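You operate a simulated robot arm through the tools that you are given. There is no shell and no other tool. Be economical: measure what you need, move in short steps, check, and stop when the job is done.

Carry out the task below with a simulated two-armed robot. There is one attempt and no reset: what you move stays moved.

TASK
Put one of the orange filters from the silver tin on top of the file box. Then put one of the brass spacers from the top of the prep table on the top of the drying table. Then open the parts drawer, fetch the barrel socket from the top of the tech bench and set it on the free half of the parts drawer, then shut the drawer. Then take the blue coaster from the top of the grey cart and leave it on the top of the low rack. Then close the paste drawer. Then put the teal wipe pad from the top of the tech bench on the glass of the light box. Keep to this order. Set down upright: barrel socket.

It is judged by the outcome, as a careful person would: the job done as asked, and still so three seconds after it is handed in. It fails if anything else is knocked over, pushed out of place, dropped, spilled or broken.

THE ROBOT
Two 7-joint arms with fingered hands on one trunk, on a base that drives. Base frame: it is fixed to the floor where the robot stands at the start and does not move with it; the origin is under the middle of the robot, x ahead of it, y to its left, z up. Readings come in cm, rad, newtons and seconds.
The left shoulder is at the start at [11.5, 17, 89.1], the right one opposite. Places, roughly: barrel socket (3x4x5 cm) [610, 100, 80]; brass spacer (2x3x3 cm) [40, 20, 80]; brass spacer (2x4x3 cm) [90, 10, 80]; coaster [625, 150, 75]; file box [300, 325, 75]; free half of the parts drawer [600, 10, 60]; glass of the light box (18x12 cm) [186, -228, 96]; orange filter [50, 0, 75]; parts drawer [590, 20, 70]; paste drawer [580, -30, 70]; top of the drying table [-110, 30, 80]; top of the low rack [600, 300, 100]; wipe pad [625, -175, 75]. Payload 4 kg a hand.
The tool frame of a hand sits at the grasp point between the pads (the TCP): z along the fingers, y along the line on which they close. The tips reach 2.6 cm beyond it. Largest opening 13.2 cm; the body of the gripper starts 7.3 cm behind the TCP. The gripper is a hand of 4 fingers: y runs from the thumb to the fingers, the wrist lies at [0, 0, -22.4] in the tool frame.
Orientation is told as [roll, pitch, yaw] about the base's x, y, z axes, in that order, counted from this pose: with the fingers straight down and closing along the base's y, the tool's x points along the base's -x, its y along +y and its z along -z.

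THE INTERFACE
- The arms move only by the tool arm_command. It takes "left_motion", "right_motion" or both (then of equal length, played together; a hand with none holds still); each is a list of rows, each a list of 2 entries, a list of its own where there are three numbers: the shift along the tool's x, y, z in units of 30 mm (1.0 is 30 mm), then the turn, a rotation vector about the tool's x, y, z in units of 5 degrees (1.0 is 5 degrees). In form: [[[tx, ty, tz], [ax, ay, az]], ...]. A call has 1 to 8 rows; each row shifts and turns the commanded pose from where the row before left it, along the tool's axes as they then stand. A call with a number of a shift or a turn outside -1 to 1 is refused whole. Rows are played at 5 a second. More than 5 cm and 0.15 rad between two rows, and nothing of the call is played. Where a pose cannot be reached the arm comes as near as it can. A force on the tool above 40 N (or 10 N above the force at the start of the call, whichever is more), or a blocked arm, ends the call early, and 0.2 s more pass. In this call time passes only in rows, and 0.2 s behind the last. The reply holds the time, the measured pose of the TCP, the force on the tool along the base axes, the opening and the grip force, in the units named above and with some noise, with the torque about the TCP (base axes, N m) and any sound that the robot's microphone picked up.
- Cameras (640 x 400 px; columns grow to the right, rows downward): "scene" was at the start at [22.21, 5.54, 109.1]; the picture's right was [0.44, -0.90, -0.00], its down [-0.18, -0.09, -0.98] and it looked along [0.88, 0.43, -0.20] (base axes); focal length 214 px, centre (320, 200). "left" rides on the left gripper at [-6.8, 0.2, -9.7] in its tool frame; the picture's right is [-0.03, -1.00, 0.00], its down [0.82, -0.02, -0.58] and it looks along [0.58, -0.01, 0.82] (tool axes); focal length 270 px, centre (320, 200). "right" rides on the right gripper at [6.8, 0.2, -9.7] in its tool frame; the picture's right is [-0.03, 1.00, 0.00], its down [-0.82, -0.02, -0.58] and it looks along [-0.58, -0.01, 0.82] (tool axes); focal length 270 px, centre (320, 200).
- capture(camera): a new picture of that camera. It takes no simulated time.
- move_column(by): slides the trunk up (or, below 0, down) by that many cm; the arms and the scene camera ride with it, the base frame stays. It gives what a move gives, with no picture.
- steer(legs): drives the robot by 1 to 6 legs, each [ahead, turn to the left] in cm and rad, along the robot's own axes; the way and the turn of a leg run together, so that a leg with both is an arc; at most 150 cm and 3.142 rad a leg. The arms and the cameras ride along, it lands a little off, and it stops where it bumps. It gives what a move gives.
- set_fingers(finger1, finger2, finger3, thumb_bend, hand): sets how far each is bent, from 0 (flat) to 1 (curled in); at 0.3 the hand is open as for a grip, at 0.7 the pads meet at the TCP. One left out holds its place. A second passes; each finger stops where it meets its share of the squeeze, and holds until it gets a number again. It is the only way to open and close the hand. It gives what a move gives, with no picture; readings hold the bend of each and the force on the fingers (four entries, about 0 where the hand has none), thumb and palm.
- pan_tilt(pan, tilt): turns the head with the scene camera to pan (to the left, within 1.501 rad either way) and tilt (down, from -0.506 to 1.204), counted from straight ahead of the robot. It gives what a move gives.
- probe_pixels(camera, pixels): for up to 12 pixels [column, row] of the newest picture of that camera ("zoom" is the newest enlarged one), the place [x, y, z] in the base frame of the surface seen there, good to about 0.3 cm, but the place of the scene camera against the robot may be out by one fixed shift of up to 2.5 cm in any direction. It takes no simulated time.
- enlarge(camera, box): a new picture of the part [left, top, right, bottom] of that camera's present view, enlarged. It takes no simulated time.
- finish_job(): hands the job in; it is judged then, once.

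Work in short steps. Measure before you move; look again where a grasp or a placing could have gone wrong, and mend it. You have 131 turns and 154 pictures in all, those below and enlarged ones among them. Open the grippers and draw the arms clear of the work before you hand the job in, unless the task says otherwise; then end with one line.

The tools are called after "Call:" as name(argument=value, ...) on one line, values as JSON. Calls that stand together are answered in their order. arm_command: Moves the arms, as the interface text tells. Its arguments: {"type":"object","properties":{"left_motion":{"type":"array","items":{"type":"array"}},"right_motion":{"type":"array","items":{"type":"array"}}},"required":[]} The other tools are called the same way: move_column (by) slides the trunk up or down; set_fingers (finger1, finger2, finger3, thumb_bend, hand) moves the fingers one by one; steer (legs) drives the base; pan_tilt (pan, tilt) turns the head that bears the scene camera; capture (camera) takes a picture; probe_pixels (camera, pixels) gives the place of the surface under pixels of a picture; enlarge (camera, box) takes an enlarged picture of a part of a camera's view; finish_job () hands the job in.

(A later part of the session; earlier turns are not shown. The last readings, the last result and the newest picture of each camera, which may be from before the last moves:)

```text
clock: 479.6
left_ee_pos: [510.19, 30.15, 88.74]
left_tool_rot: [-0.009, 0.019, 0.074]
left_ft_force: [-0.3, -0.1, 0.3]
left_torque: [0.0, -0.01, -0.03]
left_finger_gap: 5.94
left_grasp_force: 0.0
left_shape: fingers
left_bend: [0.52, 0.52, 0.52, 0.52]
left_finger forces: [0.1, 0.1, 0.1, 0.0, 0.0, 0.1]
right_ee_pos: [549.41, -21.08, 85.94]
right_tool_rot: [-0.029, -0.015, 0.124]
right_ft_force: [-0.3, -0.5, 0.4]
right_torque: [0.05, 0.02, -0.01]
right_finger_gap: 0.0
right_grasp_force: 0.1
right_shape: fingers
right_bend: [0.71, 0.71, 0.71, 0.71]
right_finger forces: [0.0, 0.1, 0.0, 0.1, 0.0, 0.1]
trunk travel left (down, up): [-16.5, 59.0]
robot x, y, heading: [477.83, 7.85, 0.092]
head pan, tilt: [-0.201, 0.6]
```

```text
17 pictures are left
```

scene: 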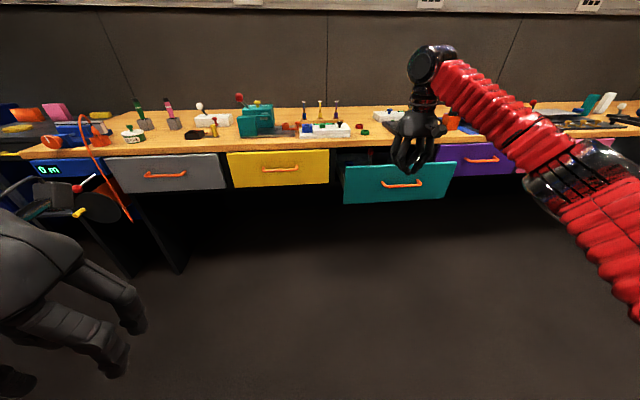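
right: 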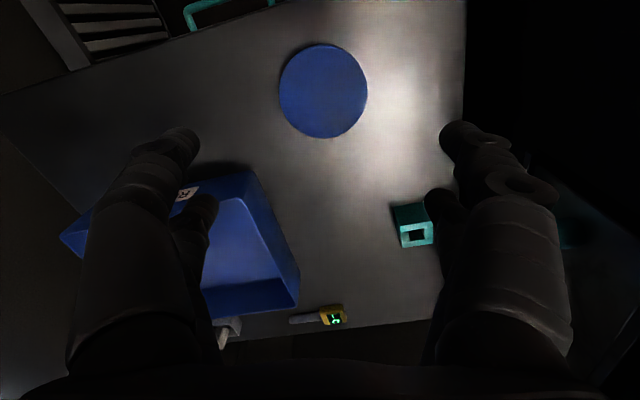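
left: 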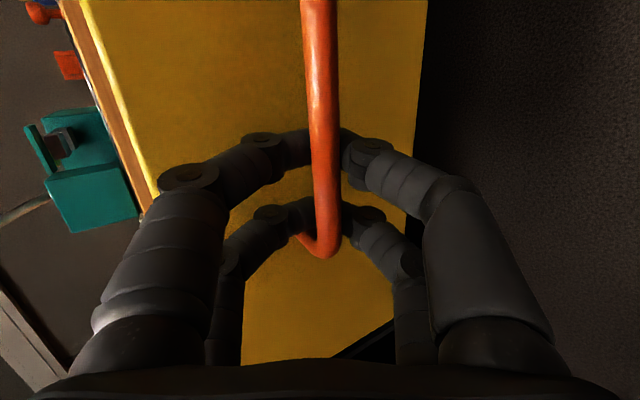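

The fist is in front of the teal drawer. I line it up with the bar (y −29, z 71.5), approach, push 18 cm, then nudge until it is firm.

Call:
arm_command(right_motion=[[[0, -0.53, 0.97], [0, 0, 0]], [[0, -0.53, 0.97], [0, 0, 0]], [[0, -0.53, 0.97], [0, 0, 0]], [[0, -0.53, 0.97], [0, 0, 0]], [[0, -0.53, 0.97], [0, 0, 0]]])

Call:
steer(legs=[[8, 0]])

Call:
steer(legs=[[19, 0]])

Call:
steer(legs=[[2.5, 0]])

Call:
capture(camera="scene")

Call:
probe_pixels(camera="scene", pixels=[[345, 190], [355, 170], [350, 180], [440, 185], [450, 165], [300, 170], [500, 165], [270, 190], [370, 190]])

```text
clock: 480.8
left_ee_pos: [510.07, 30.08, 88.62]
left_tool_rot: [-0.009, 0.02, 0.073]
left_ft_force: [-0.2, 0.0, -0.2]
left_torque: [0.03, 0.01, -0.01]
left_finger_gap: 5.91
left_grasp_force: 0.1
left_shape: fingers
left_bend: [0.52, 0.52, 0.52, 0.52]
left_finger forces: [0.0, 0.1, 0.1, 0.1, 0.0, 0.0]
right_ee_pos: [550.77, -29.42, 71.35]
right_tool_rot: [-0.028, -0.013, 0.123]
right_ft_force: [-0.2, -0.2, 0.5]
right_torque: [-0.03, 0.04, 0.02]
right_finger_gap: 0.02
right_grasp_force: 0.1
right_shape: fingers
right_bend: [0.71, 0.71, 0.71, 0.71]
right_finger forces: [0.0, 0.1, 0.1, 0.1, 0.1, 0.1]
trunk travel left (down, up): [-16.5, 59.0]
robot x, y, heading: [477.61, 7.93, 0.091]
head pan, tilt: [-0.201, 0.6]
```

```text
clock: 481.9
left_ee_pos: [518.1, 30.85, 88.68]
left_tool_rot: [-0.011, 0.021, 0.074]
left_ft_force: [-0.5, -0.6, -0.3]
left_torque: [0.01, 0.04, -0.01]
left_finger_gap: 5.92
left_grasp_force: 0.0
left_shape: fingers
left_bend: [0.52, 0.52, 0.52, 0.52]
left_finger forces: [0.0, 0.0, 0.1, 0.1, 0.0, 0.0]
right_ee_pos: [558.61, -28.57, 71.34]
right_tool_rot: [-0.026, -0.012, 0.125]
right_ft_force: [0.0, 0.3, -0.5]
right_torque: [-0.02, 0.03, 0.02]
right_finger_gap: 0.01
right_grasp_force: 0.1
right_shape: fingers
right_bend: [0.71, 0.71, 0.71, 0.71]
right_finger forces: [0.0, 0.0, 0.0, 0.1, 0.0, 0.0]
trunk travel left (down, up): [-16.5, 59.0]
robot x, y, heading: [485.39, 8.94, 0.096]
head pan, tilt: [-0.201, 0.6]
```

```text
clock: 483.4
left_ee_pos: [536.96, 32.87, 88.83]
left_tool_rot: [-0.009, 0.018, 0.077]
left_ft_force: [-0.1, 0.1, -0.8]
left_torque: [0.02, -0.03, -0.01]
left_finger_gap: 5.9
left_grasp_force: 0.1
left_shape: fingers
left_bend: [0.52, 0.52, 0.52, 0.52]
left_finger forces: [0.1, 0.0, 0.1, 0.0, 0.0, 0.0]
right_ee_pos: [577.76, -26.46, 71.57]
right_tool_rot: [-0.03, -0.008, 0.127]
right_ft_force: [-18.9, -0.5, -2.9]
right_torque: [-0.02, 0.39, -0.13]
right_finger_gap: 0.0
right_grasp_force: 9.3
right_shape: fingers
right_bend: [0.71, 0.71, 0.71, 0.71]
right_finger forces: [0.1, 0.0, 18.2, 0.0, 0.1, 0.0]
trunk travel left (down, up): [-16.5, 59.0]
robot x, y, heading: [504.9, 10.67, 0.099]
head pan, tilt: [-0.201, 0.6]
```

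```text
clock: 484.2
left_ee_pos: [537.93, 33.16, 88.93]
left_tool_rot: [-0.01, 0.018, 0.075]
left_ft_force: [0.3, -0.6, -0.3]
left_torque: [0.0, -0.02, -0.05]
left_finger_gap: 5.9
left_grasp_force: 0.0
left_shape: fingers
left_bend: [0.52, 0.52, 0.52, 0.52]
left_finger forces: [0.0, 0.2, 0.0, 0.0, 0.0, 0.0]
right_ee_pos: [577.8, -26.75, 71.38]
right_tool_rot: [-0.031, 0.027, 0.119]
right_ft_force: [-15.7, 0.7, 5.5]
right_torque: [-0.06, 0.03, -0.06]
right_finger_gap: 0.0
right_grasp_force: 9.7
right_shape: fingers
right_bend: [0.71, 0.7, 0.73, 0.71]
right_finger forces: [0.0, 0.0, 18.5, 0.1, 0.0, 0.0]
trunk travel left (down, up): [-16.5, 59.0]
robot x, y, heading: [505.79, 10.57, 0.098]
head pan, tilt: [-0.201, 0.6]
stopped in leg 1: the force on the tool passed its limit (the readings are from after the stop); the commanded pose is now the measured one
```

```text
16 pictures are left
```

scene: 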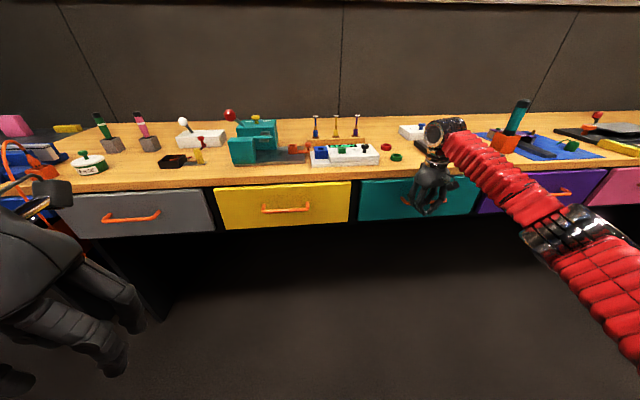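

```text
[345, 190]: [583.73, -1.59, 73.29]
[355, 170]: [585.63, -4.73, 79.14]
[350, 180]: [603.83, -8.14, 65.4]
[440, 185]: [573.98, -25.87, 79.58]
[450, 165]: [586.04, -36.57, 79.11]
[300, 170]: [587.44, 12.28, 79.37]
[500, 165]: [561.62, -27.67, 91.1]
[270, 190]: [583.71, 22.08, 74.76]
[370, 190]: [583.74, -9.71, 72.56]
```

Both drawers are flush (x≈583.7). Now for the wipe pad near (625,−175): I lift, back off, and drive south along the bench.

Call:
steer(legs=[[-22, 0]])

Call:
move_column(by=22)

Call:
arm_command(right_motion=[[[0, 0, -1], [0, 0, 0]], [[0, 0, -1], [0, 0, 0]], [[0, 0, -1], [0, 0, 0]], [[0, 0, -1], [0, 0, 0]]])

Call:
steer(legs=[[0, -0.45]])

Call:
steer(legs=[[0, -0.45]])

Call:
steer(legs=[[0, -0.44]])

Call:
steer(legs=[[125, 0]])

Call:
pan_tilt(pan=0.6, tilt=0.5)

Call:
capture(camera="scene")

```text
clock: 485.9
left_ee_pos: [515.89, 30.56, 88.98]
left_tool_rot: [-0.01, 0.019, 0.072]
left_ft_force: [-0.2, -0.1, -0.3]
left_torque: [-0.04, -0.03, 0.01]
left_finger_gap: 5.89
left_grasp_force: 0.0
left_shape: fingers
left_bend: [0.52, 0.52, 0.52, 0.52]
left_finger forces: [0.1, 0.0, 0.1, 0.1, 0.0, 0.0]
right_ee_pos: [555.67, -29.34, 71.2]
right_tool_rot: [-0.031, 0.024, 0.115]
right_ft_force: [0.1, -0.1, 0.1]
right_torque: [-0.02, 0.0, 0.01]
right_finger_gap: 0.0
right_grasp_force: 0.1
right_shape: fingers
right_bend: [0.71, 0.71, 0.71, 0.71]
right_finger forces: [0.0, 0.0, 0.0, 0.1, 0.0, 0.0]
trunk travel left (down, up): [-16.5, 59.0]
robot x, y, heading: [483.85, 8.55, 0.097]
head pan, tilt: [-0.201, 0.6]
```

```text
clock: 488.2
left_ee_pos: [516.06, 30.5, 110.83]
left_tool_rot: [-0.011, 0.019, 0.069]
left_ft_force: [-0.6, -0.6, 0.5]
left_torque: [0.0, 0.0, -0.01]
left_finger_gap: 5.9
left_grasp_force: 0.1
left_shape: fingers
left_bend: [0.52, 0.52, 0.52, 0.52]
left_finger forces: [0.0, 0.0, 0.1, 0.0, 0.0, 0.1]
right_ee_pos: [555.68, -29.34, 93.28]
right_tool_rot: [-0.031, 0.025, 0.119]
right_ft_force: [-0.6, 0.3, -0.1]
right_torque: [0.05, -0.03, 0.01]
right_finger_gap: 0.0
right_grasp_force: 0.2
right_shape: fingers
right_bend: [0.71, 0.71, 0.71, 0.71]
right_finger forces: [0.0, 0.0, 0.0, 0.0, 0.0, 0.1]
trunk travel left (down, up): [-38.5, 37.0]
robot x, y, heading: [483.55, 8.59, 0.094]
head pan, tilt: [-0.201, 0.6]
```

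```text
clock: 489.2
left_ee_pos: [515.83, 30.61, 110.93]
left_tool_rot: [-0.01, 0.018, 0.07]
left_ft_force: [0.3, -0.6, 0.4]
left_torque: [-0.05, 0.01, 0.03]
left_finger_gap: 5.93
left_grasp_force: 0.1
left_shape: fingers
left_bend: [0.52, 0.52, 0.52, 0.52]
left_finger forces: [0.0, 0.2, 0.1, 0.0, 0.0, 0.0]
right_ee_pos: [555.57, -28.75, 105.47]
right_tool_rot: [-0.031, 0.028, 0.118]
right_ft_force: [0.2, 0.1, -0.4]
right_torque: [-0.02, -0.04, 0.01]
right_finger_gap: 0.0
right_grasp_force: 0.0
right_shape: fingers
right_bend: [0.71, 0.71, 0.71, 0.71]
right_finger forces: [0.0, 0.1, 0.0, 0.0, 0.0, 0.0]
trunk travel left (down, up): [-38.5, 37.0]
robot x, y, heading: [483.69, 8.69, 0.093]
head pan, tilt: [-0.201, 0.6]
```

```text
clock: 491.1
left_ee_pos: [522.17, 14.34, 111.03]
left_tool_rot: [-0.013, 0.018, -0.377]
left_ft_force: [-0.4, 0.2, -0.3]
left_torque: [-0.02, -0.02, 0.05]
left_finger_gap: 5.9
left_grasp_force: 0.0
left_shape: fingers
left_bend: [0.52, 0.52, 0.52, 0.52]
left_finger forces: [0.1, 0.0, 0.1, 0.1, 0.0, 0.0]
right_ee_pos: [531.3, -56.08, 105.37]
right_tool_rot: [-0.041, 0.028, -0.332]
right_ft_force: [0.0, 0.1, 0.3]
right_torque: [-0.02, 0.0, -0.01]
right_finger_gap: 0.0
right_grasp_force: 0.2
right_shape: fingers
right_bend: [0.71, 0.71, 0.71, 0.71]
right_finger forces: [0.0, 0.0, 0.1, 0.1, 0.0, 0.0]
trunk travel left (down, up): [-38.5, 37.0]
robot x, y, heading: [483.86, 11.13, -0.349]
head pan, tilt: [-0.201, 0.6]
stopped in leg 1: the robot was blocked; the commanded pose is now the measured one
```

```text
clock: 492.5
left_ee_pos: [521.79, 4.46, 111.21]
left_tool_rot: [-0.011, 0.017, -0.648]
left_ft_force: [-1.1, -0.6, -0.2]
left_torque: [0.03, 0.01, -0.03]
left_finger_gap: 5.92
left_grasp_force: 0.1
left_shape: fingers
left_bend: [0.52, 0.52, 0.52, 0.52]
left_finger forces: [0.0, 0.0, 0.1, 0.0, 0.1, 0.0]
right_ee_pos: [511.49, -65.64, 105.82]
right_tool_rot: [-0.053, 0.019, -0.598]
right_ft_force: [-0.6, -1.0, -0.6]
right_torque: [-0.02, -0.01, 0.01]
right_finger_gap: 0.03
right_grasp_force: 0.2
right_shape: fingers
right_bend: [0.71, 0.71, 0.71, 0.71]
right_finger forces: [0.0, 0.0, 0.0, 0.0, 0.1, 0.1]
trunk travel left (down, up): [-38.5, 37.0]
robot x, y, heading: [485.23, 12.67, -0.621]
head pan, tilt: [-0.201, 0.6]
stopped in leg 1: the robot was blocked; the commanded pose is now the measured one
```

```text
clock: 494.1
left_ee_pos: [516.1, -9.43, 111.13]
left_tool_rot: [-0.014, 0.019, -1.049]
left_ft_force: [1.1, 0.8, 0.1]
left_torque: [0.0, 0.04, 0.02]
left_finger_gap: 5.92
left_grasp_force: 0.1
left_shape: fingers
left_bend: [0.52, 0.52, 0.52, 0.52]
left_finger forces: [0.0, 0.0, 0.0, 0.0, 0.0, 0.0]
right_ee_pos: [478.83, -68.82, 105.49]
right_tool_rot: [-0.058, 0.031, -1.001]
right_ft_force: [0.5, 0.8, -0.6]
right_torque: [0.01, 0.03, 0.0]
right_finger_gap: 0.0
right_grasp_force: 0.0
right_shape: fingers
right_bend: [0.71, 0.71, 0.71, 0.71]
right_finger forces: [0.1, 0.0, 0.0, 0.0, 0.0, 0.0]
trunk travel left (down, up): [-38.5, 37.0]
robot x, y, heading: [486.82, 13.6, -1.032]
head pan, tilt: [-0.201, 0.6]
stopped in leg 1: the robot was blocked; the commanded pose is now the measured one
```

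```text
clock: 500.4
left_ee_pos: [577.76, -116.77, 111.15]
left_tool_rot: [-0.011, 0.017, -1.07]
left_ft_force: [0.1, -0.5, -0.5]
left_torque: [-0.02, -0.01, 0.01]
left_finger_gap: 5.89
left_grasp_force: 0.0
left_shape: fingers
left_bend: [0.52, 0.52, 0.52, 0.52]
left_finger forces: [0.0, 0.0, 0.0, 0.0, 0.1, 0.0]
right_ee_pos: [539.09, -175.4, 105.68]
right_tool_rot: [-0.058, 0.028, -1.025]
right_ft_force: [-0.2, 0.5, -0.1]
right_torque: [0.0, 0.04, -0.01]
right_finger_gap: 0.02
right_grasp_force: 0.2
right_shape: fingers
right_bend: [0.71, 0.71, 0.71, 0.71]
right_finger forces: [0.1, 0.1, 0.0, 0.0, 0.0, 0.1]
trunk travel left (down, up): [-38.5, 37.0]
robot x, y, heading: [549.18, -93.17, -1.052]
head pan, tilt: [-0.201, 0.6]
```

```text
clock: 501.5
left_ee_pos: [577.71, -116.88, 111.23]
left_tool_rot: [-0.013, 0.016, -1.071]
left_ft_force: [0.0, -0.7, 0.4]
left_torque: [-0.01, 0.05, 0.0]
left_finger_gap: 5.91
left_grasp_force: 0.0
left_shape: fingers
left_bend: [0.52, 0.52, 0.52, 0.52]
left_finger forces: [0.1, 0.0, 0.0, 0.0, 0.0, 0.1]
right_ee_pos: [538.99, -175.44, 105.62]
right_tool_rot: [-0.057, 0.027, -1.025]
right_ft_force: [0.1, 0.1, -0.6]
right_torque: [0.0, 0.02, 0.03]
right_finger_gap: 0.0
right_grasp_force: 0.1
right_shape: fingers
right_bend: [0.71, 0.71, 0.71, 0.71]
right_finger forces: [0.0, 0.0, 0.1, 0.0, 0.1, 0.0]
trunk travel left (down, up): [-38.5, 37.0]
robot x, y, heading: [549.1, -93.6, -1.053]
head pan, tilt: [0.6, 0.499]
```

```text
15 pictures are left
5 turns are left
```

scene: 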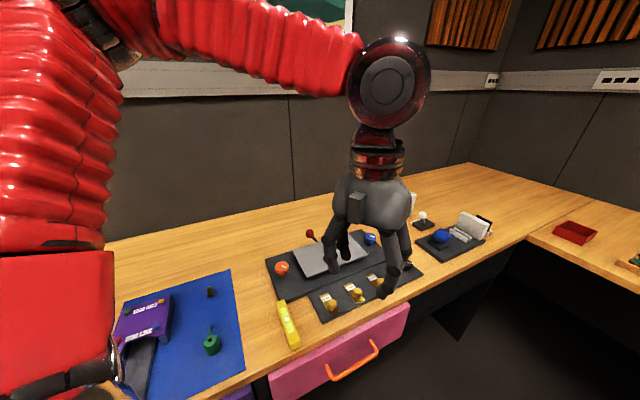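

Only five turns remain, so I batch. I drive 40 cm closer, bring the left hand (open) over the expected pad place, and take both views with a grid of probes.

Call:
steer(legs=[[38, 0]])

Call:
arm_command(left_motion=[[[-1, 0.36, 0], [0, 0, 0]], [[-1, 0.36, 0], [0, 0, 0]], [[-1, 0.36, 0], [0, 0, 0]], [[-1, 0.36, 0], [0, 0, 0]], [[-1, 0.36, 0], [0, 0, 0]], [[-1, 0.36, 0], [0, 0, 0]], [[-1, 0.36, 0], [0, 0, 0]], [[-1, 0.36, 0], [0, 0, 0]]])

Call:
arm_command(left_motion=[[[-1, 0.36, 0], [0, 0, 0]], [[-1, 0.36, 0], [0, 0, 0]], [[-1, 0.36, 0], [0, 0, 0]]])

Call:
set_fingers(hand="left", finger1=0.36, finger2=0.36, finger3=0.36, thumb_bend=0.36)

Call:
capture(camera="left")

Call:
probe_pixels(camera="left", pixels=[[100, 20], [240, 20], [320, 20], [400, 20], [540, 20], [260, 80], [320, 80], [380, 80], [320, 140], [270, 150], [370, 150], [320, 220]])

Call:
pan_tilt(pan=0.3, tilt=0.75)

Call:
capture(camera="scene")

Call:
probe_pixels(camera="scene", pixels=[[200, 120], [260, 120], [320, 120], [380, 120], [440, 120], [500, 120], [200, 200], [260, 200], [320, 200], [380, 200], [440, 200], [500, 200]])

Call:
capture(camera="right")

```text
clock: 503.9
left_ee_pos: [596.96, -150.57, 111.28]
left_tool_rot: [-0.013, 0.017, -1.07]
left_ft_force: [0.0, -1.1, -0.5]
left_torque: [0.0, -0.01, 0.05]
left_finger_gap: 5.9
left_grasp_force: 0.1
left_shape: fingers
left_bend: [0.52, 0.52, 0.52, 0.52]
left_finger forces: [0.0, 0.0, 0.0, 0.1, 0.1, 0.0]
right_ee_pos: [558.32, -209.35, 105.55]
right_tool_rot: [-0.057, 0.03, -1.025]
right_ft_force: [-0.2, -0.2, -0.2]
right_torque: [0.02, 0.0, 0.0]
right_finger_gap: 0.01
right_grasp_force: 0.0
right_shape: fingers
right_bend: [0.71, 0.71, 0.71, 0.71]
right_finger forces: [0.0, 0.0, 0.0, 0.0, 0.0, 0.0]
trunk travel left (down, up): [-38.5, 37.0]
robot x, y, heading: [568.37, -127.13, -1.056]
head pan, tilt: [0.6, 0.499]
```

```text
clock: 505.7
left_ee_pos: [616.45, -167.38, 110.77]
left_tool_rot: [-0.013, 0.021, -1.069]
left_ft_force: [0.5, 0.0, 0.7]
left_torque: [0.03, 0.01, -0.03]
left_finger_gap: 5.91
left_grasp_force: 0.1
left_shape: fingers
left_bend: [0.52, 0.52, 0.52, 0.52]
left_finger forces: [0.0, 0.0, 0.0, 0.0, 0.0, 0.0]
right_ee_pos: [558.52, -209.32, 105.53]
right_tool_rot: [-0.058, 0.03, -1.024]
right_ft_force: [0.2, -0.4, -0.3]
right_torque: [0.05, 0.01, 0.02]
right_finger_gap: 0.0
right_grasp_force: 0.0
right_shape: fingers
right_bend: [0.71, 0.71, 0.71, 0.71]
right_finger forces: [0.0, 0.1, 0.1, 0.1, 0.0, 0.0]
trunk travel left (down, up): [-38.5, 37.0]
robot x, y, heading: [568.77, -127.1, -1.052]
head pan, tilt: [0.6, 0.499]
```

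```text
clock: 506.5
left_ee_pos: [623.28, -168.08, 109.28]
left_tool_rot: [-0.014, 0.017, -1.069]
left_ft_force: [0.6, 0.0, 0.0]
left_torque: [0.02, 0.02, 0.01]
left_finger_gap: 5.91
left_grasp_force: 0.0
left_shape: fingers
left_bend: [0.52, 0.52, 0.52, 0.52]
left_finger forces: [0.0, 0.0, 0.0, 0.0, 0.1, 0.1]
left hand out of reach, approached as far as the arm can: row 1, 2, 3
right_ee_pos: [558.41, -209.23, 105.72]
right_tool_rot: [-0.057, 0.03, -1.025]
right_ft_force: [0.0, -0.5, -0.1]
right_torque: [-0.01, 0.01, -0.01]
right_finger_gap: 0.0
right_grasp_force: 0.1
right_shape: fingers
right_bend: [0.71, 0.71, 0.71, 0.71]
right_finger forces: [0.1, 0.0, 0.1, 0.0, 0.0, 0.1]
trunk travel left (down, up): [-38.5, 37.0]
robot x, y, heading: [568.65, -126.78, -1.051]
head pan, tilt: [0.6, 0.499]
```

```text
clock: 507.5
left_ee_pos: [623.2, -168.17, 109.39]
left_tool_rot: [-0.013, 0.015, -1.07]
left_ft_force: [0.3, 0.6, 0.4]
left_torque: [-0.02, -0.05, 0.02]
left_finger_gap: 11.28
left_grasp_force: 0.0
left_shape: fingers
left_bend: [0.36, 0.36, 0.36, 0.36]
left_finger forces: [0.0, 0.0, 0.0, 0.0, 0.0, 0.0]
right_ee_pos: [558.32, -209.23, 105.91]
right_tool_rot: [-0.057, 0.028, -1.026]
right_ft_force: [0.6, 0.7, 0.2]
right_torque: [0.02, 0.0, 0.0]
right_finger_gap: 0.01
right_grasp_force: 0.1
right_shape: fingers
right_bend: [0.71, 0.71, 0.71, 0.71]
right_finger forces: [0.0, 0.1, 0.1, 0.0, 0.0, 0.1]
trunk travel left (down, up): [-38.5, 37.0]
robot x, y, heading: [568.39, -127.05, -1.048]
head pan, tilt: [0.6, 0.499]
```

```text
14 pictures are left
```

left: 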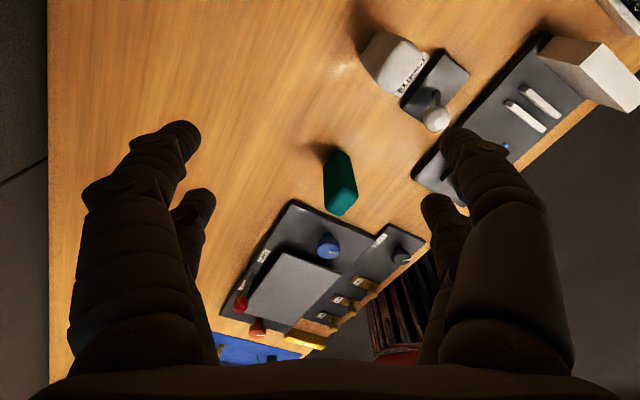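

```text
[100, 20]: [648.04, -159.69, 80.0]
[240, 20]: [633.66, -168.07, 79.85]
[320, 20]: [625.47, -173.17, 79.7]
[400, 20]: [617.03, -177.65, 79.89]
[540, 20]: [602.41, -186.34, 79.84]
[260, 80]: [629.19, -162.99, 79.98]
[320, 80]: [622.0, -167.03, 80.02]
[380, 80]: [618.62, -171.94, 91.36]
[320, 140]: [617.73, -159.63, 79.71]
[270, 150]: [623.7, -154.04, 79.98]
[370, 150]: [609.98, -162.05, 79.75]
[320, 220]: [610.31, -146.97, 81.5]
```

```text
clock: 508.3
left_ee_pos: [623.2, -168.11, 109.36]
left_tool_rot: [-0.013, 0.015, -1.071]
left_ft_force: [-0.1, 0.1, -0.2]
left_torque: [-0.02, 0.0, 0.01]
left_finger_gap: 11.32
left_grasp_force: 0.1
left_shape: fingers
left_bend: [0.36, 0.36, 0.36, 0.36]
left_finger forces: [0.0, 0.1, 0.0, 0.0, 0.0, 0.0]
right_ee_pos: [558.29, -209.26, 105.72]
right_tool_rot: [-0.06, 0.028, -1.024]
right_ft_force: [-0.2, -0.2, -0.1]
right_torque: [0.0, 0.04, -0.01]
right_finger_gap: 0.01
right_grasp_force: 0.0
right_shape: fingers
right_bend: [0.71, 0.71, 0.71, 0.71]
right_finger forces: [0.1, 0.0, 0.0, 0.0, 0.1, 0.1]
trunk travel left (down, up): [-38.5, 37.0]
robot x, y, heading: [568.58, -127.07, -1.052]
head pan, tilt: [0.3, 0.75]
```

```text
13 pictures are left
```

scene: 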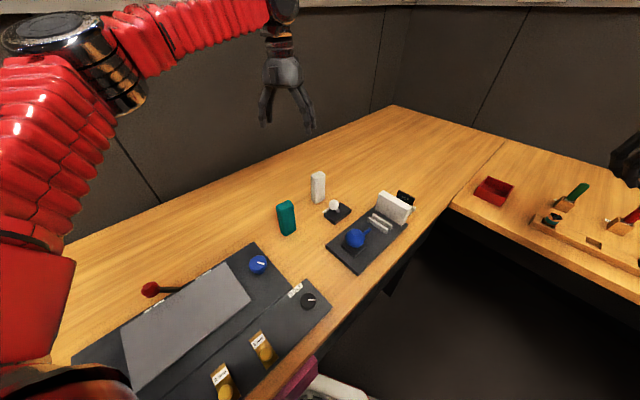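

```text
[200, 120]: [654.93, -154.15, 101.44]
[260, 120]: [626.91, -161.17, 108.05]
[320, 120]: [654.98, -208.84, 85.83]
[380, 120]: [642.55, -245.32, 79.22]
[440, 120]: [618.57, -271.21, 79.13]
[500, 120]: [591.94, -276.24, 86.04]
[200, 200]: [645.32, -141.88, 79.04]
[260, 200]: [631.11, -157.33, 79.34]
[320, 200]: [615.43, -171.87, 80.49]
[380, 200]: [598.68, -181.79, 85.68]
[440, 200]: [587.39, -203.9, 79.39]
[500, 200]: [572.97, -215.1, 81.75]
```

```text
12 pictures are left
4 turns are left
```

right: 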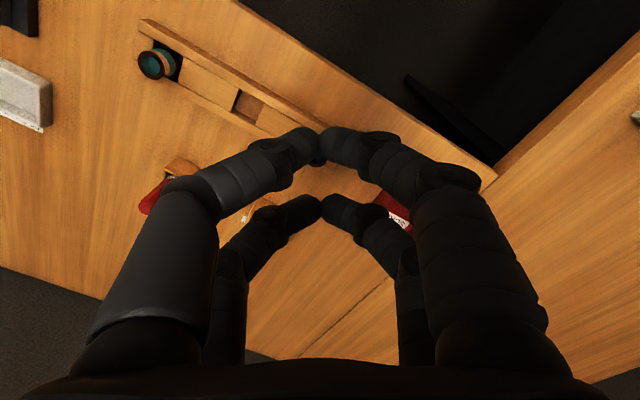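

The teal pad stands upright near (613,−158) (left view (340,183)). I place the open left hand around it, close, lift, then back out in arcs and turn west, capturing to verify.

Call:
arm_command(left_motion=[[[0.922, -0.256, 0], [0, 0, 0]], [[0.922, -0.256, 0], [0, 0, 0]], [[0.922, -0.256, 0], [0, 0, 0]], [[0.922, -0.256, 0], [0, 0, 0]], [[0.922, -0.256, 0], [0, 0, 0]]])

Call:
arm_command(left_motion=[[[0, 0, 0.913], [0, 0, 0]], [[0, 0, 0.913], [0, 0, 0]], [[0, 0, 0.913], [0, 0, 0]], [[0, 0, 0.913], [0, 0, 0]], [[0, 0, 0.913], [0, 0, 0]], [[0, 0, 0.913], [0, 0, 0]], [[0, 0, 0.913], [0, 0, 0]], [[0, 0, 0.913], [0, 0, 0]]])

Call:
set_fingers(hand="left", finger1=0.72, finger2=0.72, finger3=0.72, thumb_bend=0.72)

Call:
capture(camera="left")

Call:
arm_command(left_motion=[[[0, 0, -0.6], [0, 0, 0]], [[0, 0, -1], [0, 0, 0]], [[0, 0, -1], [0, 0, 0]], [[0, 0, -1], [0, 0, 0]], [[0, 0, -1], [0, 0, 0]], [[0, 0, -1], [0, 0, 0]], [[0, 0, -1], [0, 0, 0]], [[0, 0, -0.8], [0, 0, 0]]])

Call:
steer(legs=[[-50, -0.5]])

Call:
steer(legs=[[30, -0.55]])

Call:
steer(legs=[[30, -0.55]])

Call:
steer(legs=[[30, -0.45]])

Call:
capture(camera="left")

Call:
pan_tilt(pan=0.3, tilt=0.25)

Call:
capture(camera="scene")

Call:
probe_pixels(camera="scene", pixels=[[40, 200], [100, 200], [160, 200], [220, 200], [280, 200], [340, 200], [400, 200], [100, 260], [200, 260], [300, 260], [400, 260], [500, 260]])

```text
clock: 509.5
left_ee_pos: [613.09, -157.77, 109.78]
left_tool_rot: [-0.015, 0.016, -1.069]
left_ft_force: [0.1, -0.5, -0.6]
left_torque: [-0.01, -0.02, 0.03]
left_finger_gap: 11.26
left_grasp_force: 0.0
left_shape: fingers
left_bend: [0.36, 0.36, 0.36, 0.36]
left_finger forces: [0.0, 0.1, 0.0, 0.0, 0.0, 0.0]
right_ee_pos: [558.25, -209.19, 105.79]
right_tool_rot: [-0.058, 0.028, -1.025]
right_ft_force: [0.2, -0.4, 0.3]
right_torque: [0.01, -0.01, -0.03]
right_finger_gap: 0.01
right_grasp_force: 0.0
right_shape: fingers
right_bend: [0.71, 0.71, 0.71, 0.71]
right_finger forces: [0.0, 0.0, 0.0, 0.0, 0.0, 0.0]
trunk travel left (down, up): [-38.5, 37.0]
robot x, y, heading: [568.56, -126.94, -1.051]
head pan, tilt: [0.3, 0.75]
```

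```text
clock: 511.3
left_ee_pos: [612.79, -157.77, 87.91]
left_tool_rot: [-0.014, 0.015, -1.071]
left_ft_force: [-1.0, 0.5, 0.5]
left_torque: [-0.03, -0.02, 0.02]
left_finger_gap: 11.27
left_grasp_force: 0.2
left_shape: fingers
left_bend: [0.36, 0.36, 0.36, 0.36]
left_finger forces: [0.1, 0.0, 0.0, 0.0, 0.1, 0.0]
right_ee_pos: [558.49, -209.29, 105.73]
right_tool_rot: [-0.058, 0.03, -1.024]
right_ft_force: [0.2, 0.7, -0.3]
right_torque: [0.02, 0.0, 0.03]
right_finger_gap: 0.0
right_grasp_force: 0.0
right_shape: fingers
right_bend: [0.71, 0.71, 0.71, 0.71]
right_finger forces: [0.0, 0.1, 0.0, 0.0, 0.0, 0.1]
trunk travel left (down, up): [-38.5, 37.0]
robot x, y, heading: [568.81, -127.07, -1.049]
head pan, tilt: [0.3, 0.75]
```

```text
clock: 512.3
left_ee_pos: [612.63, -157.65, 87.96]
left_tool_rot: [-0.014, 0.017, -1.071]
left_ft_force: [0.5, -1.1, 0.2]
left_torque: [0.02, 0.03, 0.0]
left_finger_gap: 2.99
left_grasp_force: 16.0
left_shape: fingers
left_bend: [0.62, 0.63, 0.71, 0.64]
left_finger forces: [7.7, 8.8, 1.3, 0.1, 14.7, 0.1]
right_ee_pos: [558.29, -209.27, 105.7]
right_tool_rot: [-0.057, 0.028, -1.025]
right_ft_force: [-0.3, 0.4, 0.5]
right_torque: [-0.03, 0.03, -0.02]
right_finger_gap: 0.0
right_grasp_force: 0.0
right_shape: fingers
right_bend: [0.71, 0.71, 0.71, 0.71]
right_finger forces: [0.1, 0.0, 0.1, 0.1, 0.1, 0.0]
trunk travel left (down, up): [-38.5, 37.0]
robot x, y, heading: [568.39, -126.89, -1.055]
head pan, tilt: [0.3, 0.75]
```

```text
11 pictures are left
```

left: 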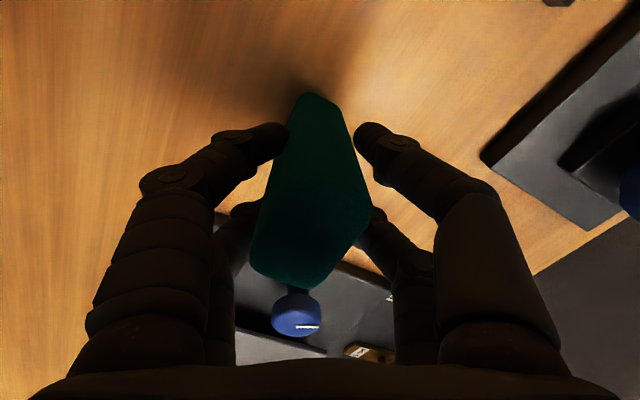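

```text
clock: 514.1
left_ee_pos: [612.95, -157.78, 110.14]
left_tool_rot: [-0.013, 0.019, -1.068]
left_ft_force: [-0.2, 0.8, -0.1]
left_torque: [0.01, -0.02, 0.04]
left_finger_gap: 2.98
left_grasp_force: 16.6
left_shape: fingers
left_bend: [0.62, 0.64, 0.71, 0.64]
left_finger forces: [8.3, 9.3, 1.1, 0.1, 14.2, 0.0]
right_ee_pos: [558.27, -209.22, 105.71]
right_tool_rot: [-0.059, 0.029, -1.024]
right_ft_force: [0.5, 0.6, 0.1]
right_torque: [0.01, 0.03, 0.02]
right_finger_gap: 0.0
right_grasp_force: 0.1
right_shape: fingers
right_bend: [0.71, 0.71, 0.71, 0.71]
right_finger forces: [0.0, 0.0, 0.1, 0.1, 0.0, 0.0]
trunk travel left (down, up): [-38.5, 37.0]
robot x, y, heading: [568.56, -127.16, -1.053]
head pan, tilt: [0.3, 0.75]
```

```text
clock: 515.9
left_ee_pos: [595.85, -145.64, 110.49]
left_tool_rot: [-0.01, 0.011, -1.295]
left_ft_force: [-0.9, -1.4, 0.2]
left_torque: [0.09, -0.02, 0.01]
left_finger_gap: 2.6
left_grasp_force: 13.5
left_shape: fingers
left_bend: [0.62, 0.66, 0.71, 0.67]
left_finger forces: [8.9, 5.3, 2.9, 0.0, 8.8, 0.0]
right_ee_pos: [531.66, -185.54, 107.8]
right_tool_rot: [-0.071, -0.003, -1.221]
right_ft_force: [0.5, -2.0, 0.9]
right_torque: [0.13, 0.04, -0.02]
right_finger_gap: 0.0
right_grasp_force: 0.0
right_shape: fingers
right_bend: [0.71, 0.71, 0.71, 0.71]
right_finger forces: [0.0, 0.0, 0.0, 0.1, 0.1, 0.0]
trunk travel left (down, up): [-38.5, 37.0]
robot x, y, heading: [560.49, -105.99, -1.237]
head pan, tilt: [0.3, 0.75]
stopped in leg 1: the robot was blocked; the commanded pose is now the measured one
```

```text
clock: 517.5
left_ee_pos: [582.99, -175.42, 110.54]
left_tool_rot: [-0.014, 0.01, -1.649]
left_ft_force: [0.2, -1.5, -0.9]
left_torque: [0.15, -0.04, -0.01]
left_finger_gap: 2.6
left_grasp_force: 12.9
left_shape: fingers
left_bend: [0.62, 0.66, 0.71, 0.67]
left_finger forces: [8.9, 4.8, 2.8, 0.1, 8.7, 0.1]
right_ee_pos: [508.53, -187.25, 105.01]
right_tool_rot: [-0.033, 0.071, -1.653]
right_ft_force: [-0.3, -1.6, -1.7]
right_torque: [0.13, -0.04, 0.0]
right_finger_gap: 0.01
right_grasp_force: 0.1
right_shape: fingers
right_bend: [0.71, 0.71, 0.71, 0.71]
right_finger forces: [0.1, 0.0, 0.0, 0.0, 0.0, 0.0]
trunk travel left (down, up): [-38.5, 37.0]
robot x, y, heading: [565.14, -125.56, -1.634]
head pan, tilt: [0.3, 0.75]
stopped in leg 1: the robot was blocked; the commanded pose is now the measured one
```

```text
clock: 519.6
left_ee_pos: [545.22, -205.79, 110.81]
left_tool_rot: [-0.014, 0.006, -2.198]
left_ft_force: [0.8, -0.2, -0.1]
left_torque: [0.0, -0.01, -0.01]
left_finger_gap: 2.58
left_grasp_force: 12.7
left_shape: fingers
left_bend: [0.61, 0.67, 0.71, 0.67]
left_finger forces: [9.0, 4.7, 2.9, 0.1, 8.7, 0.0]
right_ee_pos: [475.47, -176.59, 105.52]
right_tool_rot: [-0.048, 0.059, -2.194]
right_ft_force: [-8.6, 1.5, -2.6]
right_torque: [-0.25, -0.76, 0.01]
right_finger_gap: 0.01
right_grasp_force: 0.1
right_shape: fingers
right_bend: [0.71, 0.71, 0.71, 0.71]
right_finger forces: [0.0, 0.0, 0.1, 0.0, 0.0, 0.1]
trunk travel left (down, up): [-38.5, 37.0]
robot x, y, heading: [556.66, -155.42, -2.173]
head pan, tilt: [0.3, 0.75]
```

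```text
clock: 521.6
left_ee_pos: [502.47, -215.82, 110.69]
left_tool_rot: [-0.014, 0.006, -2.649]
left_ft_force: [-0.3, 0.3, 0.2]
left_torque: [-0.08, 0.01, 0.0]
left_finger_gap: 2.57
left_grasp_force: 12.0
left_shape: fingers
left_bend: [0.61, 0.67, 0.71, 0.67]
left_finger forces: [8.5, 4.5, 2.7, 0.0, 8.4, 0.0]
right_ee_pos: [453.59, -158.54, 105.43]
right_tool_rot: [-0.057, 0.069, -2.657]
right_ft_force: [-6.9, 10.3, -7.7]
right_torque: [-0.94, -0.65, -0.02]
right_finger_gap: 0.0
right_grasp_force: 0.0
right_shape: fingers
right_bend: [0.71, 0.71, 0.71, 0.71]
right_finger forces: [0.0, 0.0, 0.0, 0.1, 0.0, 0.0]
trunk travel left (down, up): [-38.5, 37.0]
robot x, y, heading: [535.72, -177.31, -2.623]
head pan, tilt: [0.3, 0.75]
```

```text
10 pictures are left
```

left: 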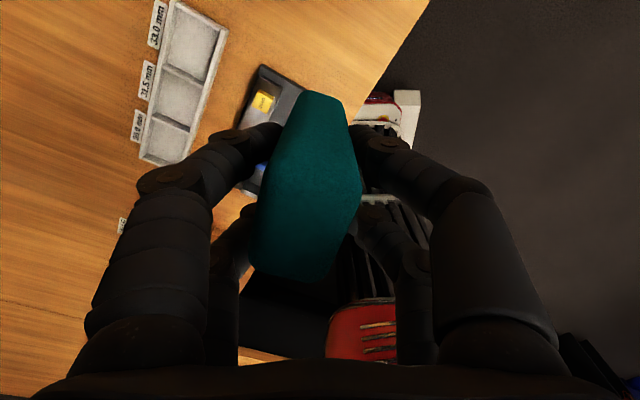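

```text
clock: 522.5
left_ee_pos: [502.68, -215.86, 110.67]
left_tool_rot: [-0.012, 0.007, -2.648]
left_ft_force: [0.3, -0.6, 1.1]
left_torque: [-0.01, -0.01, -0.03]
left_finger_gap: 2.55
left_grasp_force: 12.2
left_shape: fingers
left_bend: [0.61, 0.67, 0.71, 0.67]
left_finger forces: [8.5, 4.6, 2.7, 0.0, 8.7, 0.0]
right_ee_pos: [453.71, -158.59, 105.58]
right_tool_rot: [-0.057, 0.071, -2.656]
right_ft_force: [-0.1, 0.8, -0.5]
right_torque: [0.0, 0.01, 0.0]
right_finger_gap: 0.0
right_grasp_force: 0.1
right_shape: fingers
right_bend: [0.71, 0.71, 0.71, 0.71]
right_finger forces: [0.0, 0.0, 0.0, 0.0, 0.0, 0.0]
trunk travel left (down, up): [-38.5, 37.0]
robot x, y, heading: [535.21, -177.39, -2.622]
head pan, tilt: [0.3, 0.25]
```

```text
9 pictures are left
```

scene: 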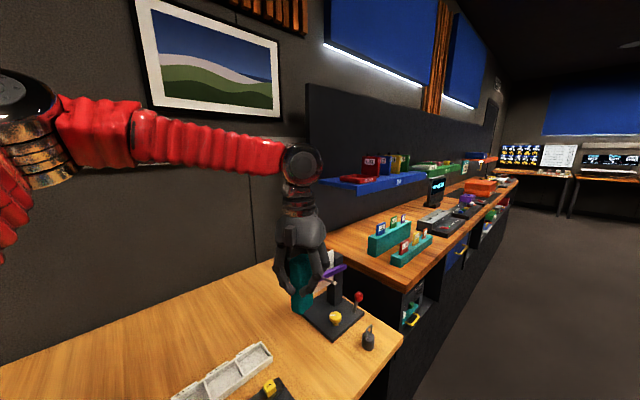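

```text
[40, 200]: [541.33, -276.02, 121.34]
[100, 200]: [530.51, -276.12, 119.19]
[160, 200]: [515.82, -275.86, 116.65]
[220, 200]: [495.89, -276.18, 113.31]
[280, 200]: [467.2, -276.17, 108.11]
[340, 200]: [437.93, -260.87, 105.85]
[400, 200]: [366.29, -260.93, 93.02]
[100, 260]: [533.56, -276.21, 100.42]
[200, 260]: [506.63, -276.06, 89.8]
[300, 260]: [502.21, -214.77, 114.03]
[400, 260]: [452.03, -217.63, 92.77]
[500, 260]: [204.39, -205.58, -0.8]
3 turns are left
```

The pad is firmly held. The robot is near the south bench at heading −2.62; with three turns left I back off a little, correct the heading toward due west in small turns, and look toward the light box.

Call:
steer(legs=[[-20, 0]])

Call:
steer(legs=[[0, -0.3]])

Call:
steer(legs=[[3, 0]])

Call:
steer(legs=[[0, -0.3]])

Call:
steer(legs=[[3, 0]])

Call:
pan_tilt(pan=0.2, tilt=0.25)

Call:
capture(camera="scene")

Call:
enlarge(camera="scene", box=[250, 130, 410, 230])

Call:
probe_pixels(camera="zoom", pixels=[[100, 100], [100, 160], [180, 100], [180, 160], [260, 100], [260, 140], [260, 180], [340, 120], [340, 160], [420, 120], [420, 160], [340, 240]])

```text
clock: 524.1
left_ee_pos: [520.37, -205.84, 110.88]
left_tool_rot: [-0.015, 0.005, -2.647]
left_ft_force: [0.1, 0.1, 0.6]
left_torque: [-0.02, 0.03, 0.02]
left_finger_gap: 2.55
left_grasp_force: 12.4
left_shape: fingers
left_bend: [0.61, 0.67, 0.71, 0.67]
left_finger forces: [8.4, 4.7, 2.6, 0.0, 8.8, 0.0]
right_ee_pos: [471.47, -148.53, 105.81]
right_tool_rot: [-0.058, 0.067, -2.656]
right_ft_force: [0.8, 0.0, 0.4]
right_torque: [-0.02, 0.02, 0.0]
right_finger_gap: 0.0
right_grasp_force: 0.0
right_shape: fingers
right_bend: [0.71, 0.71, 0.71, 0.71]
right_finger forces: [0.0, 0.1, 0.0, 0.0, 0.0, 0.0]
trunk travel left (down, up): [-38.5, 37.0]
robot x, y, heading: [553.3, -166.99, -2.619]
head pan, tilt: [0.3, 0.25]
```

```text
clock: 525.5
left_ee_pos: [511.54, -196.48, 110.91]
left_tool_rot: [-0.017, 0.007, -2.906]
left_ft_force: [-0.1, 1.3, -0.4]
left_torque: [-0.06, 0.01, 0.01]
left_finger_gap: 2.55
left_grasp_force: 11.7
left_shape: fingers
left_bend: [0.61, 0.67, 0.71, 0.67]
left_finger forces: [8.5, 4.3, 2.8, 0.0, 8.4, 0.0]
right_ee_pos: [479.04, -129.08, 106.2]
right_tool_rot: [-0.073, 0.063, -2.903]
right_ft_force: [-0.1, 1.0, 0.0]
right_torque: [0.0, -0.03, 0.01]
right_finger_gap: 0.0
right_grasp_force: 0.1
right_shape: fingers
right_bend: [0.71, 0.71, 0.71, 0.71]
right_finger forces: [0.0, 0.0, 0.0, 0.1, 0.0, 0.1]
trunk travel left (down, up): [-38.5, 37.0]
robot x, y, heading: [553.47, -168.89, -2.885]
head pan, tilt: [0.3, 0.25]
stopped in leg 1: the robot was blocked; the commanded pose is now the measured one
```

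```text
clock: 526.3
left_ee_pos: [508.43, -197.48, 110.84]
left_tool_rot: [-0.018, 0.008, -2.904]
left_ft_force: [-0.3, 0.7, -1.2]
left_torque: [-0.01, -0.06, 0.03]
left_finger_gap: 2.52
left_grasp_force: 11.8
left_shape: fingers
left_bend: [0.61, 0.67, 0.71, 0.67]
left_finger forces: [8.5, 4.3, 2.9, 0.0, 8.4, 0.0]
right_ee_pos: [475.94, -129.88, 106.12]
right_tool_rot: [-0.073, 0.065, -2.902]
right_ft_force: [-0.3, -0.4, -0.1]
right_torque: [0.03, -0.04, -0.01]
right_finger_gap: 0.02
right_grasp_force: 0.0
right_shape: fingers
right_bend: [0.71, 0.71, 0.71, 0.71]
right_finger forces: [0.1, 0.1, 0.1, 0.0, 0.2, 0.0]
trunk travel left (down, up): [-38.5, 37.0]
robot x, y, heading: [550.69, -169.85, -2.882]
head pan, tilt: [0.3, 0.25]
```

```text
clock: 527.6
left_ee_pos: [502.99, -186.73, 111.08]
left_tool_rot: [-0.021, 0.005, 3.13]
left_ft_force: [0.3, -0.1, -1.0]
left_torque: [0.03, -0.02, 0.01]
left_finger_gap: 2.56
left_grasp_force: 12.1
left_shape: fingers
left_bend: [0.61, 0.67, 0.71, 0.67]
left_finger forces: [8.7, 4.1, 2.9, 0.0, 8.5, 0.1]
right_ee_pos: [489.21, -113.13, 106.46]
right_tool_rot: [-0.078, 0.076, 3.116]
right_ft_force: [-0.5, -0.3, 0.9]
right_torque: [0.04, 0.01, 0.0]
right_finger_gap: 0.0
right_grasp_force: 0.0
right_shape: fingers
right_bend: [0.71, 0.71, 0.71, 0.71]
right_finger forces: [0.1, 0.0, 0.0, 0.0, 0.0, 0.0]
trunk travel left (down, up): [-38.5, 37.0]
robot x, y, heading: [550.82, -171.1, -3.135]
head pan, tilt: [0.3, 0.25]
stopped in leg 1: the robot was blocked; the commanded pose is now the measured one
```

```text
clock: 528.4
left_ee_pos: [499.81, -186.59, 110.94]
left_tool_rot: [-0.017, 0.009, 3.13]
left_ft_force: [-0.5, 0.4, -0.4]
left_torque: [0.0, -0.04, 0.0]
left_finger_gap: 2.54
left_grasp_force: 11.7
left_shape: fingers
left_bend: [0.61, 0.67, 0.71, 0.67]
left_finger forces: [8.7, 4.1, 2.9, 0.0, 8.4, 0.1]
right_ee_pos: [486.04, -113.1, 106.14]
right_tool_rot: [-0.077, 0.077, 3.118]
right_ft_force: [-0.5, -0.1, -0.8]
right_torque: [0.06, -0.06, 0.0]
right_finger_gap: 0.0
right_grasp_force: 0.2
right_shape: fingers
right_bend: [0.71, 0.71, 0.71, 0.71]
right_finger forces: [0.1, 0.1, 0.0, 0.0, 0.0, 0.0]
trunk travel left (down, up): [-38.5, 37.0]
robot x, y, heading: [547.89, -171.29, -3.135]
head pan, tilt: [0.3, 0.25]
```

```text
clock: 529.1
left_ee_pos: [500.07, -186.53, 111.06]
left_tool_rot: [-0.017, 0.004, 3.128]
left_ft_force: [0.1, -0.5, 0.4]
left_torque: [0.02, 0.02, 0.02]
left_finger_gap: 2.54
left_grasp_force: 12.3
left_shape: fingers
left_bend: [0.61, 0.67, 0.71, 0.67]
left_finger forces: [8.7, 4.3, 2.8, 0.1, 8.3, 0.1]
right_ee_pos: [486.34, -113.04, 106.37]
right_tool_rot: [-0.075, 0.076, 3.117]
right_ft_force: [-0.3, -1.0, 0.8]
right_torque: [0.03, -0.02, 0.01]
right_finger_gap: 0.0
right_grasp_force: 0.0
right_shape: fingers
right_bend: [0.71, 0.71, 0.71, 0.71]
right_finger forces: [0.0, 0.0, 0.0, 0.0, 0.1, 0.0]
trunk travel left (down, up): [-38.5, 37.0]
robot x, y, heading: [547.95, -170.99, -3.137]
head pan, tilt: [0.201, 0.25]
```

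```text
8 pictures are left
```

scene: 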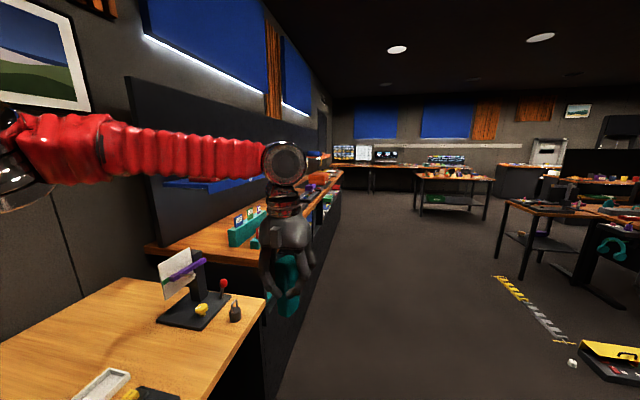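

```text
4.00 times, centred on (330, 180) of scene
```

zoom: 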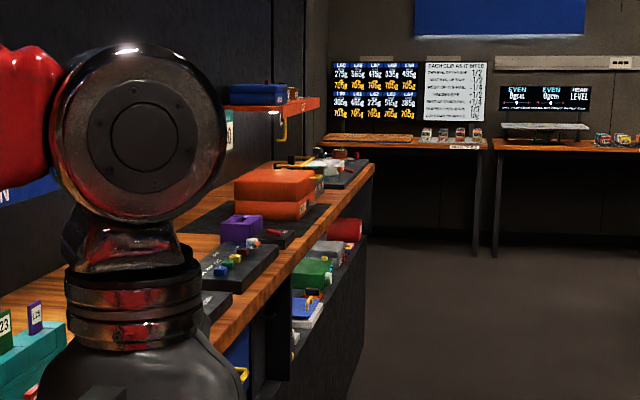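

```text
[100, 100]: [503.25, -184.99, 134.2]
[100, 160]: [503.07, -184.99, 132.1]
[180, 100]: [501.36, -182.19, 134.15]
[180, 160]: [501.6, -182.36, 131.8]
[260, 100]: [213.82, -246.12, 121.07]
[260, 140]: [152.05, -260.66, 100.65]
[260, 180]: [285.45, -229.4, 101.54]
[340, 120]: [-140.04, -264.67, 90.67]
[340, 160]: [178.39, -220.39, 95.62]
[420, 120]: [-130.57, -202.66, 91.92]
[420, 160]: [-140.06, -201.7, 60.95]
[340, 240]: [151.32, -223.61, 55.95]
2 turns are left
```

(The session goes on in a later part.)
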